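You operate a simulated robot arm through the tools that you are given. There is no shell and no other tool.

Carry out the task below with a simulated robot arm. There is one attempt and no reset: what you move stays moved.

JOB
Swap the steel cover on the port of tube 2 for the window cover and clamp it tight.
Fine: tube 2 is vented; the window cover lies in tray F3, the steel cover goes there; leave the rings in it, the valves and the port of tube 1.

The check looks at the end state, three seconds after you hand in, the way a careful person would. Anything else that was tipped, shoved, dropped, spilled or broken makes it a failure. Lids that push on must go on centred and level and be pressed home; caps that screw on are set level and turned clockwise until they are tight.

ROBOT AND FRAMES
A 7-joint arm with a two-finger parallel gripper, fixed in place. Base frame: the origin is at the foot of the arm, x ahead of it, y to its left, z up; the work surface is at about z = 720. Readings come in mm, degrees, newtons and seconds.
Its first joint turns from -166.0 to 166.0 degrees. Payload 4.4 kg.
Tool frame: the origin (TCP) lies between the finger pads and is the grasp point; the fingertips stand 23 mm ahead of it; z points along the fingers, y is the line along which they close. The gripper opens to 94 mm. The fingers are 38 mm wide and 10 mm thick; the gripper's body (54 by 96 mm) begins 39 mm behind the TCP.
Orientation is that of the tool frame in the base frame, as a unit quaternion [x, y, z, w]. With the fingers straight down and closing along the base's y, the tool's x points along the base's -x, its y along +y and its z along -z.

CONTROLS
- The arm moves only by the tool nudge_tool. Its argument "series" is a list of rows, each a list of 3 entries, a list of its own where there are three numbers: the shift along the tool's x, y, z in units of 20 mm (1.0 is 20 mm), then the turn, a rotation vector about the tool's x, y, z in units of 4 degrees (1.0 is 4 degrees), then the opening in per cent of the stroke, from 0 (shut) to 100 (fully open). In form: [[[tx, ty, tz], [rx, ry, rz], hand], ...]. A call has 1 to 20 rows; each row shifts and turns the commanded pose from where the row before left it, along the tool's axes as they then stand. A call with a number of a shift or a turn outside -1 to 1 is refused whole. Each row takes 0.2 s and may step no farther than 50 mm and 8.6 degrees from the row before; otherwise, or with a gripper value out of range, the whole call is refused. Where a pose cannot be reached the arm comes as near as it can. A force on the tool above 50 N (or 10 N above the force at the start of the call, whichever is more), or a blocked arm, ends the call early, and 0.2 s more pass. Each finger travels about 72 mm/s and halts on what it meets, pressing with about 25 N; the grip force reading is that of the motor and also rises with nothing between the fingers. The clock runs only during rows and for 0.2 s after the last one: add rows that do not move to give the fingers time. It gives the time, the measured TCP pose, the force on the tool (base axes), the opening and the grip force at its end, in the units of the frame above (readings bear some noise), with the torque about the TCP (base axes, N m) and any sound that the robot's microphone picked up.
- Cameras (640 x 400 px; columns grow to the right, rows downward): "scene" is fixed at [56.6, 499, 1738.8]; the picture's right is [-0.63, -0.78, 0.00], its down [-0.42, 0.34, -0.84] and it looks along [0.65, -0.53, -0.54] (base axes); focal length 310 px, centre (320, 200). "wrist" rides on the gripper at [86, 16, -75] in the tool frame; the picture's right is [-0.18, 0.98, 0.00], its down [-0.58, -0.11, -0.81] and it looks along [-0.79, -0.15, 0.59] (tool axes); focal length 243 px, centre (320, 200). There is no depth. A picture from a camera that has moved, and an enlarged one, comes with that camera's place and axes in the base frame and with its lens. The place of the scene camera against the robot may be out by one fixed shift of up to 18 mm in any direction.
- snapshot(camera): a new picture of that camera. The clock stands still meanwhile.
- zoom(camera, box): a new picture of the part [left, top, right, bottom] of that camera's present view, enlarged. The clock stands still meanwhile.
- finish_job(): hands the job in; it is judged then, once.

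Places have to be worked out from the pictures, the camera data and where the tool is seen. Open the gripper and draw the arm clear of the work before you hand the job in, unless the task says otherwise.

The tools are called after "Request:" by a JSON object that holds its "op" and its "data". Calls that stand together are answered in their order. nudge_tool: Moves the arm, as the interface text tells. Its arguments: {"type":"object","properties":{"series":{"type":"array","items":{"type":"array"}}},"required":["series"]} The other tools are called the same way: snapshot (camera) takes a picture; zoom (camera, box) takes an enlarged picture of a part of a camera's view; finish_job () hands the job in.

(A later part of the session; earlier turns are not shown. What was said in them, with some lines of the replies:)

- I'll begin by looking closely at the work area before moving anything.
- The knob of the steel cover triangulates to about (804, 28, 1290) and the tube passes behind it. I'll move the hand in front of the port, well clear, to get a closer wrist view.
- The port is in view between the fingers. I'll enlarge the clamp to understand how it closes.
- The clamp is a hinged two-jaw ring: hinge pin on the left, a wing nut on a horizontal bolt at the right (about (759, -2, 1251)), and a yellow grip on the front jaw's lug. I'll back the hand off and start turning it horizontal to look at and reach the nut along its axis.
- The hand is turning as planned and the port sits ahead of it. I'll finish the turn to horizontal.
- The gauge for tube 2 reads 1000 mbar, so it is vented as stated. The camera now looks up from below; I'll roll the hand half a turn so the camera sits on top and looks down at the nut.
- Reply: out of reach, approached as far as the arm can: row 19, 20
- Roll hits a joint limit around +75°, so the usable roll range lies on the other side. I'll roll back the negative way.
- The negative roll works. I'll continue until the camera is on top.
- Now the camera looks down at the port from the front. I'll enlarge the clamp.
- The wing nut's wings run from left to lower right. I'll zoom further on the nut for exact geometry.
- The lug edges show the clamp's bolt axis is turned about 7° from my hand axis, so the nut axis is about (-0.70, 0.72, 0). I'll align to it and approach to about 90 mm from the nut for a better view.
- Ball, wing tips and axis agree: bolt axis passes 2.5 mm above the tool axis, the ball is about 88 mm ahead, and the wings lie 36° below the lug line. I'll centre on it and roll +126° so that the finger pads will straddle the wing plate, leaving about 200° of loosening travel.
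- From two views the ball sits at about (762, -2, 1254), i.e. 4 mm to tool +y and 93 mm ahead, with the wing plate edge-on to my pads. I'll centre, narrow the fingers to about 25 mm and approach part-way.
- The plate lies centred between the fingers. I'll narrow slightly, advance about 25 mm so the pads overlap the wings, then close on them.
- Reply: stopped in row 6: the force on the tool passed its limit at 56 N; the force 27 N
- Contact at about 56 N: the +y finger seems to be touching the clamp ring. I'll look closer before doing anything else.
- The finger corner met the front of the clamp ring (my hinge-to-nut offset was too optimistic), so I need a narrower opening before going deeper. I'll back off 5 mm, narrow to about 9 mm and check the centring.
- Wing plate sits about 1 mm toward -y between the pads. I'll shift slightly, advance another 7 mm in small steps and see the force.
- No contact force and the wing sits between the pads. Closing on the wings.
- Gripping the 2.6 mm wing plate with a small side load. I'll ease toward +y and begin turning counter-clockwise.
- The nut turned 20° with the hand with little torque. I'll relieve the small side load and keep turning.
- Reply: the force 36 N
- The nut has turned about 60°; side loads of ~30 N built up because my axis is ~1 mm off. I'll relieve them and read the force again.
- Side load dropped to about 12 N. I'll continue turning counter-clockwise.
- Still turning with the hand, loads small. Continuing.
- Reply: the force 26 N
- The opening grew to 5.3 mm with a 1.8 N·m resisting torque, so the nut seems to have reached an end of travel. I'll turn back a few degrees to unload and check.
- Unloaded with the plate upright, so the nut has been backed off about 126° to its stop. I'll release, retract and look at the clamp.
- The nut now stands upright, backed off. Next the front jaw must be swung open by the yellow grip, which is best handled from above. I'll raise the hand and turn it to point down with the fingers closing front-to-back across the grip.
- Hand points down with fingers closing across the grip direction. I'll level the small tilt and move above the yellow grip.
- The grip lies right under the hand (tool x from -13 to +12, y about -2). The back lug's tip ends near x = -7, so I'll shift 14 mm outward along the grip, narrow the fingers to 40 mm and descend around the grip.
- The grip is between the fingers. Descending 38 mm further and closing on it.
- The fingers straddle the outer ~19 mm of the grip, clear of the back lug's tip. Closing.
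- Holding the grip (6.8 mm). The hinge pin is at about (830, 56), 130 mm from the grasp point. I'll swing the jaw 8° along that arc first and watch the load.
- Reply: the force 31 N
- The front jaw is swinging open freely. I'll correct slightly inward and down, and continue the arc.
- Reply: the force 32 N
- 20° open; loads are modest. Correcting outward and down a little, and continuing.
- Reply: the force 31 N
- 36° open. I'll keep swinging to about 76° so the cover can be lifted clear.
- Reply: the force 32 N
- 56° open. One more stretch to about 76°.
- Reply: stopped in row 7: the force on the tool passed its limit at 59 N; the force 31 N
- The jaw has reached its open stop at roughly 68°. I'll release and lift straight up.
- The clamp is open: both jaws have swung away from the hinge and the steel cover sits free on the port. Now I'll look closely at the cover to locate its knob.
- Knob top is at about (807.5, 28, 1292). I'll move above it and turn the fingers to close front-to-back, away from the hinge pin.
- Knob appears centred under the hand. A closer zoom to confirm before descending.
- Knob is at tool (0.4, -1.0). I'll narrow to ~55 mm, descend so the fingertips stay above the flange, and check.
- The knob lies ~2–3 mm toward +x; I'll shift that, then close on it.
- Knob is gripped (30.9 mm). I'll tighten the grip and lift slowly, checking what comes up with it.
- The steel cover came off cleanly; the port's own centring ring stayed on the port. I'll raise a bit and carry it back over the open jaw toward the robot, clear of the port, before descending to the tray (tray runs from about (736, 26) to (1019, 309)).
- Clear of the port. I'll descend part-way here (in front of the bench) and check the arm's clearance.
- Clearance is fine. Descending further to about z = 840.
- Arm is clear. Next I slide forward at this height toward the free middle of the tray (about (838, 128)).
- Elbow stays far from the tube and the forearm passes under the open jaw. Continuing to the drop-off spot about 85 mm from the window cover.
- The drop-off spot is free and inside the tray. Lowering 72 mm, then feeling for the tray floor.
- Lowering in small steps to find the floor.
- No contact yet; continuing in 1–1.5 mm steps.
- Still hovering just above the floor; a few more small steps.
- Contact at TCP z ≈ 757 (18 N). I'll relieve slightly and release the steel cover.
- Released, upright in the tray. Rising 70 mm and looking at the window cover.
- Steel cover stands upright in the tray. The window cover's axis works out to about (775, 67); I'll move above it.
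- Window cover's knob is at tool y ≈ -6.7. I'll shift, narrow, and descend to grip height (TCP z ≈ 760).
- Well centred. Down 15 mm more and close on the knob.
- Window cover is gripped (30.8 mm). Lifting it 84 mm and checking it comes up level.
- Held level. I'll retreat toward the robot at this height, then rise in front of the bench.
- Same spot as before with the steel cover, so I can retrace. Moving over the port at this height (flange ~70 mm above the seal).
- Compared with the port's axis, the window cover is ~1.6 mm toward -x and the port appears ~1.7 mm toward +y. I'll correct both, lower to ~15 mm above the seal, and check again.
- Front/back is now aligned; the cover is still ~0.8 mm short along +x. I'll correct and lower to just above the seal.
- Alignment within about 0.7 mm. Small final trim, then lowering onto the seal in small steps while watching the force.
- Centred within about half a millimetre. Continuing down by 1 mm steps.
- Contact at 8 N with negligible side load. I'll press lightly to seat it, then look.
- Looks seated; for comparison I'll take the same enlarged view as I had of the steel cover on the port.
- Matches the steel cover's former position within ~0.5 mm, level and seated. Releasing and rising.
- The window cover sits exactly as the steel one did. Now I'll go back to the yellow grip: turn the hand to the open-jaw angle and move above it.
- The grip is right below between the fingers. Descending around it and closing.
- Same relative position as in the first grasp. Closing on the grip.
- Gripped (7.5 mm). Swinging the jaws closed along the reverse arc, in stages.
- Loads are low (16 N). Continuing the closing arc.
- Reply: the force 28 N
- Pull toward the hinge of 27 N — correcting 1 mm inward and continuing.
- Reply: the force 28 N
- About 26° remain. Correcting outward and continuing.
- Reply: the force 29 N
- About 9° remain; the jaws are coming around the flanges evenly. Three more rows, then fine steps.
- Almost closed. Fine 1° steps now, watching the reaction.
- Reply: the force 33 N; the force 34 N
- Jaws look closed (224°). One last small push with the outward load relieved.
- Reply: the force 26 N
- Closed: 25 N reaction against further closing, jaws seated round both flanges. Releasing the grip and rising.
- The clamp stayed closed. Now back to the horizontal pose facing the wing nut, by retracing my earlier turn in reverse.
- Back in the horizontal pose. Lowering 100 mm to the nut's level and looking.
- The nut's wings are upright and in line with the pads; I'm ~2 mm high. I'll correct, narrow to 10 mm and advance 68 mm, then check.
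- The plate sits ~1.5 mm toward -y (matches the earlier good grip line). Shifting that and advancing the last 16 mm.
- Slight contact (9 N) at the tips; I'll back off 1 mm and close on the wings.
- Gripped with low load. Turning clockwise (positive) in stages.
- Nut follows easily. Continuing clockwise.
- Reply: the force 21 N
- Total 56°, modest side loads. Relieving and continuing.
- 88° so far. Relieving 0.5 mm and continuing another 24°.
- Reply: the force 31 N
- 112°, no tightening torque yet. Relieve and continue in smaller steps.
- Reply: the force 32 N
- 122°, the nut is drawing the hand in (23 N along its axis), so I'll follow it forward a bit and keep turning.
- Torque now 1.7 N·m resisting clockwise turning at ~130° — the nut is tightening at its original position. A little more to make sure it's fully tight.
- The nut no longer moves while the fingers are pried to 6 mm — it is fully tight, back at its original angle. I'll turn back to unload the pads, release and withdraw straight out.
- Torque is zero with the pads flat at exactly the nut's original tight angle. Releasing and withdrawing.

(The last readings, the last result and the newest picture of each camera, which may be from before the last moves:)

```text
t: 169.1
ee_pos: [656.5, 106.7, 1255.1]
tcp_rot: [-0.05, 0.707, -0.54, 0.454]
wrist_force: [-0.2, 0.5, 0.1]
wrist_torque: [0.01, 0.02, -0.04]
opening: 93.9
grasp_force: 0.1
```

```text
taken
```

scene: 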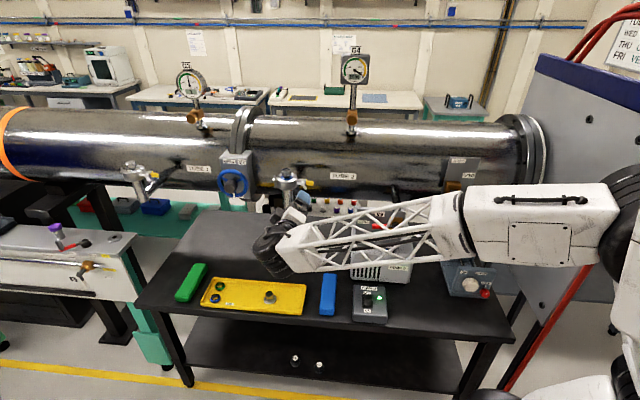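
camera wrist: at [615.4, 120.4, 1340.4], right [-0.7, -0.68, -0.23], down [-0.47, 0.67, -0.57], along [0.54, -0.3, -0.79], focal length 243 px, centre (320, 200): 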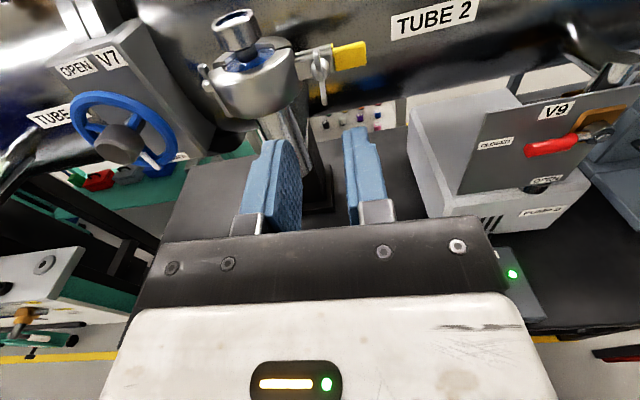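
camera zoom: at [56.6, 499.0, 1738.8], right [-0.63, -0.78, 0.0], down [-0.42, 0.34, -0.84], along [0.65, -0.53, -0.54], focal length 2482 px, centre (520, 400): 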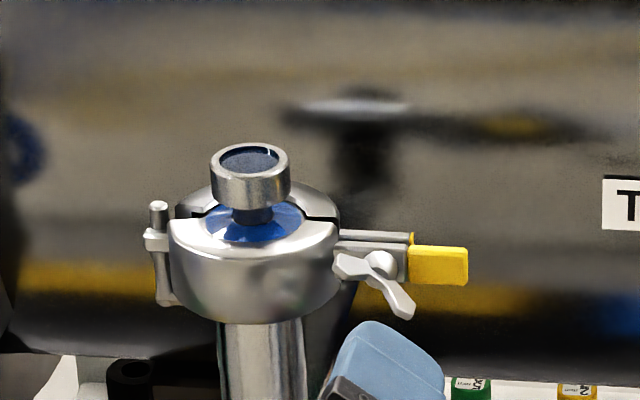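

Everything matches: wing nut at its original tight position, jaws closed around the window cover. I'll withdraw further and raise the arm clear, then do a last check.

Request:
{"op": "nudge_tool", "data": {"series": [[[0, 0, -1], [0, 0, 0], 100], [[0, 0, -1], [0, 0, 0], 100], [[0, 0, -1], [0, 0, 0], 100], [[-0.588, -0.809, 0], [0, 0, 0], 100], [[-0.588, -0.809, 0], [0, 0, 0], 100], [[-0.588, -0.809, 0], [0, 0, 0], 100], [[-0.588, -0.809, 0], [0, 0, 0], 100], [[-0.588, -0.809, 0], [0, 0, 0], 100], [[-0.588, -0.809, 0], [0, 0, 0], 100], [[-0.588, -0.809, 0], [0, 0, 0], 100], [[-0.588, -0.809, 0], [0, 0, 0], 100], [[-0.588, -0.809, 0], [0, 0, 0], 100], [[-0.588, -0.809, 0], [0, 0, 0], 100], [[0, 0, 0], [0, 0, 0], 100]]}}

Request:
{"op": "snapshot", "data": {"camera": "scene"}}

Request:
{"op": "zoom", "data": {"camera": "scene", "box": [262, 160, 322, 200]}}

Request:
{"op": "zoom", "data": {"camera": "scene", "box": [170, 240, 400, 390]}}

Request:
{"op": "zoom", "data": {"camera": "scene", "box": [340, 190, 500, 330]}}

```text
t: 172.1
ee_pos: [616.2, 147.5, 1456.5]
tcp_rot: [-0.049, 0.707, -0.54, 0.454]
wrist_force: [0.1, -0.2, -0.3]
wrist_torque: [-0.02, -0.04, 0.06]
opening: 93.8
grasp_force: 0.1
```

```text
taken
```

scene: 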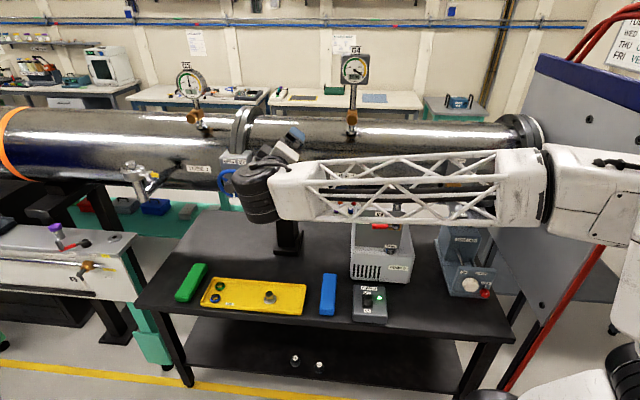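

```text
10.00 times, centred on (292, 180) of scene
camera zoom: at [56.6, 499.0, 1738.8], right [-0.63, -0.78, 0.0], down [-0.42, 0.34, -0.84], along [0.65, -0.53, -0.54], focal length 3103 px, centre (600, 400)
```

zoom: 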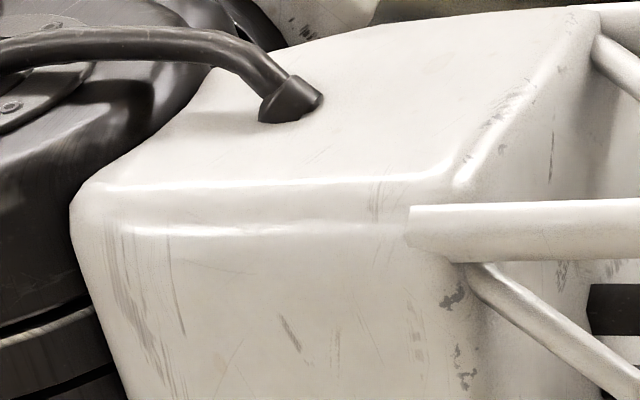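

```text
2.67 times, centred on (285, 315) of scene
camera zoom: at [56.6, 499.0, 1738.8], right [-0.63, -0.78, 0.0], down [-0.42, 0.34, -0.84], along [0.65, -0.53, -0.54], focal length 827 px, centre (413, -107)
```

zoom: 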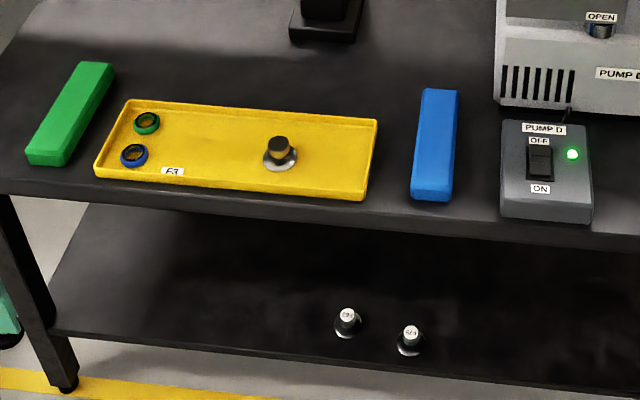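

```text
2.86 times, centred on (420, 260) of scene
camera zoom: at [56.6, 499.0, 1738.8], right [-0.63, -0.78, 0.0], down [-0.42, 0.34, -0.84], along [0.65, -0.53, -0.54], focal length 886 px, centre (34, 29)
```

zoom: 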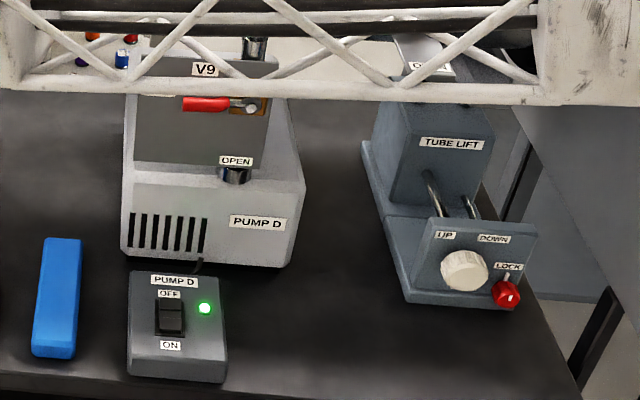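

All checks pass: the window cover is clamped on the tube 2 port and the nut is tight. The steel cover stands upright in tray F3 with the rings undisturbed, and the valves and the tube 1 port are untouched. The gripper is open and the arm is clear, so I'm handing in.

Request:
{"op": "finish_job", "data": {}}

```text
The job is handed in.
```

I swapped the covers on tube 2 and handed the job in. The window cover is on the port, centred and level, and clamped tight.

- **Clamp:** I backed off the wing nut, opened the jaws by the yellow grip, and closed them again around the new cover. The nut is back at its original angle. It resisted about 1.7 N·m and would not turn further.
- **Steel cover:** it stands upright in the middle of tray F3. The two rings in the tray were not touched.
- **Port seal:** the port's own centring ring stayed in place when I lifted the steel cover off.
- **Everything else:** I did not touch the valves or the tube 1 port. The final pictures show the bench items where they were at the start.

On the first approach to the nut, one finger touched the front of the clamp ring and the force reached 56 N before the arm stopped. It left no visible change, and I backed off and came in narrower.

The gripper is open and the arm is drawn clear. My last close look at the clamp was just after I released the nut, because the arm then blocked the scene camera's view of the port.
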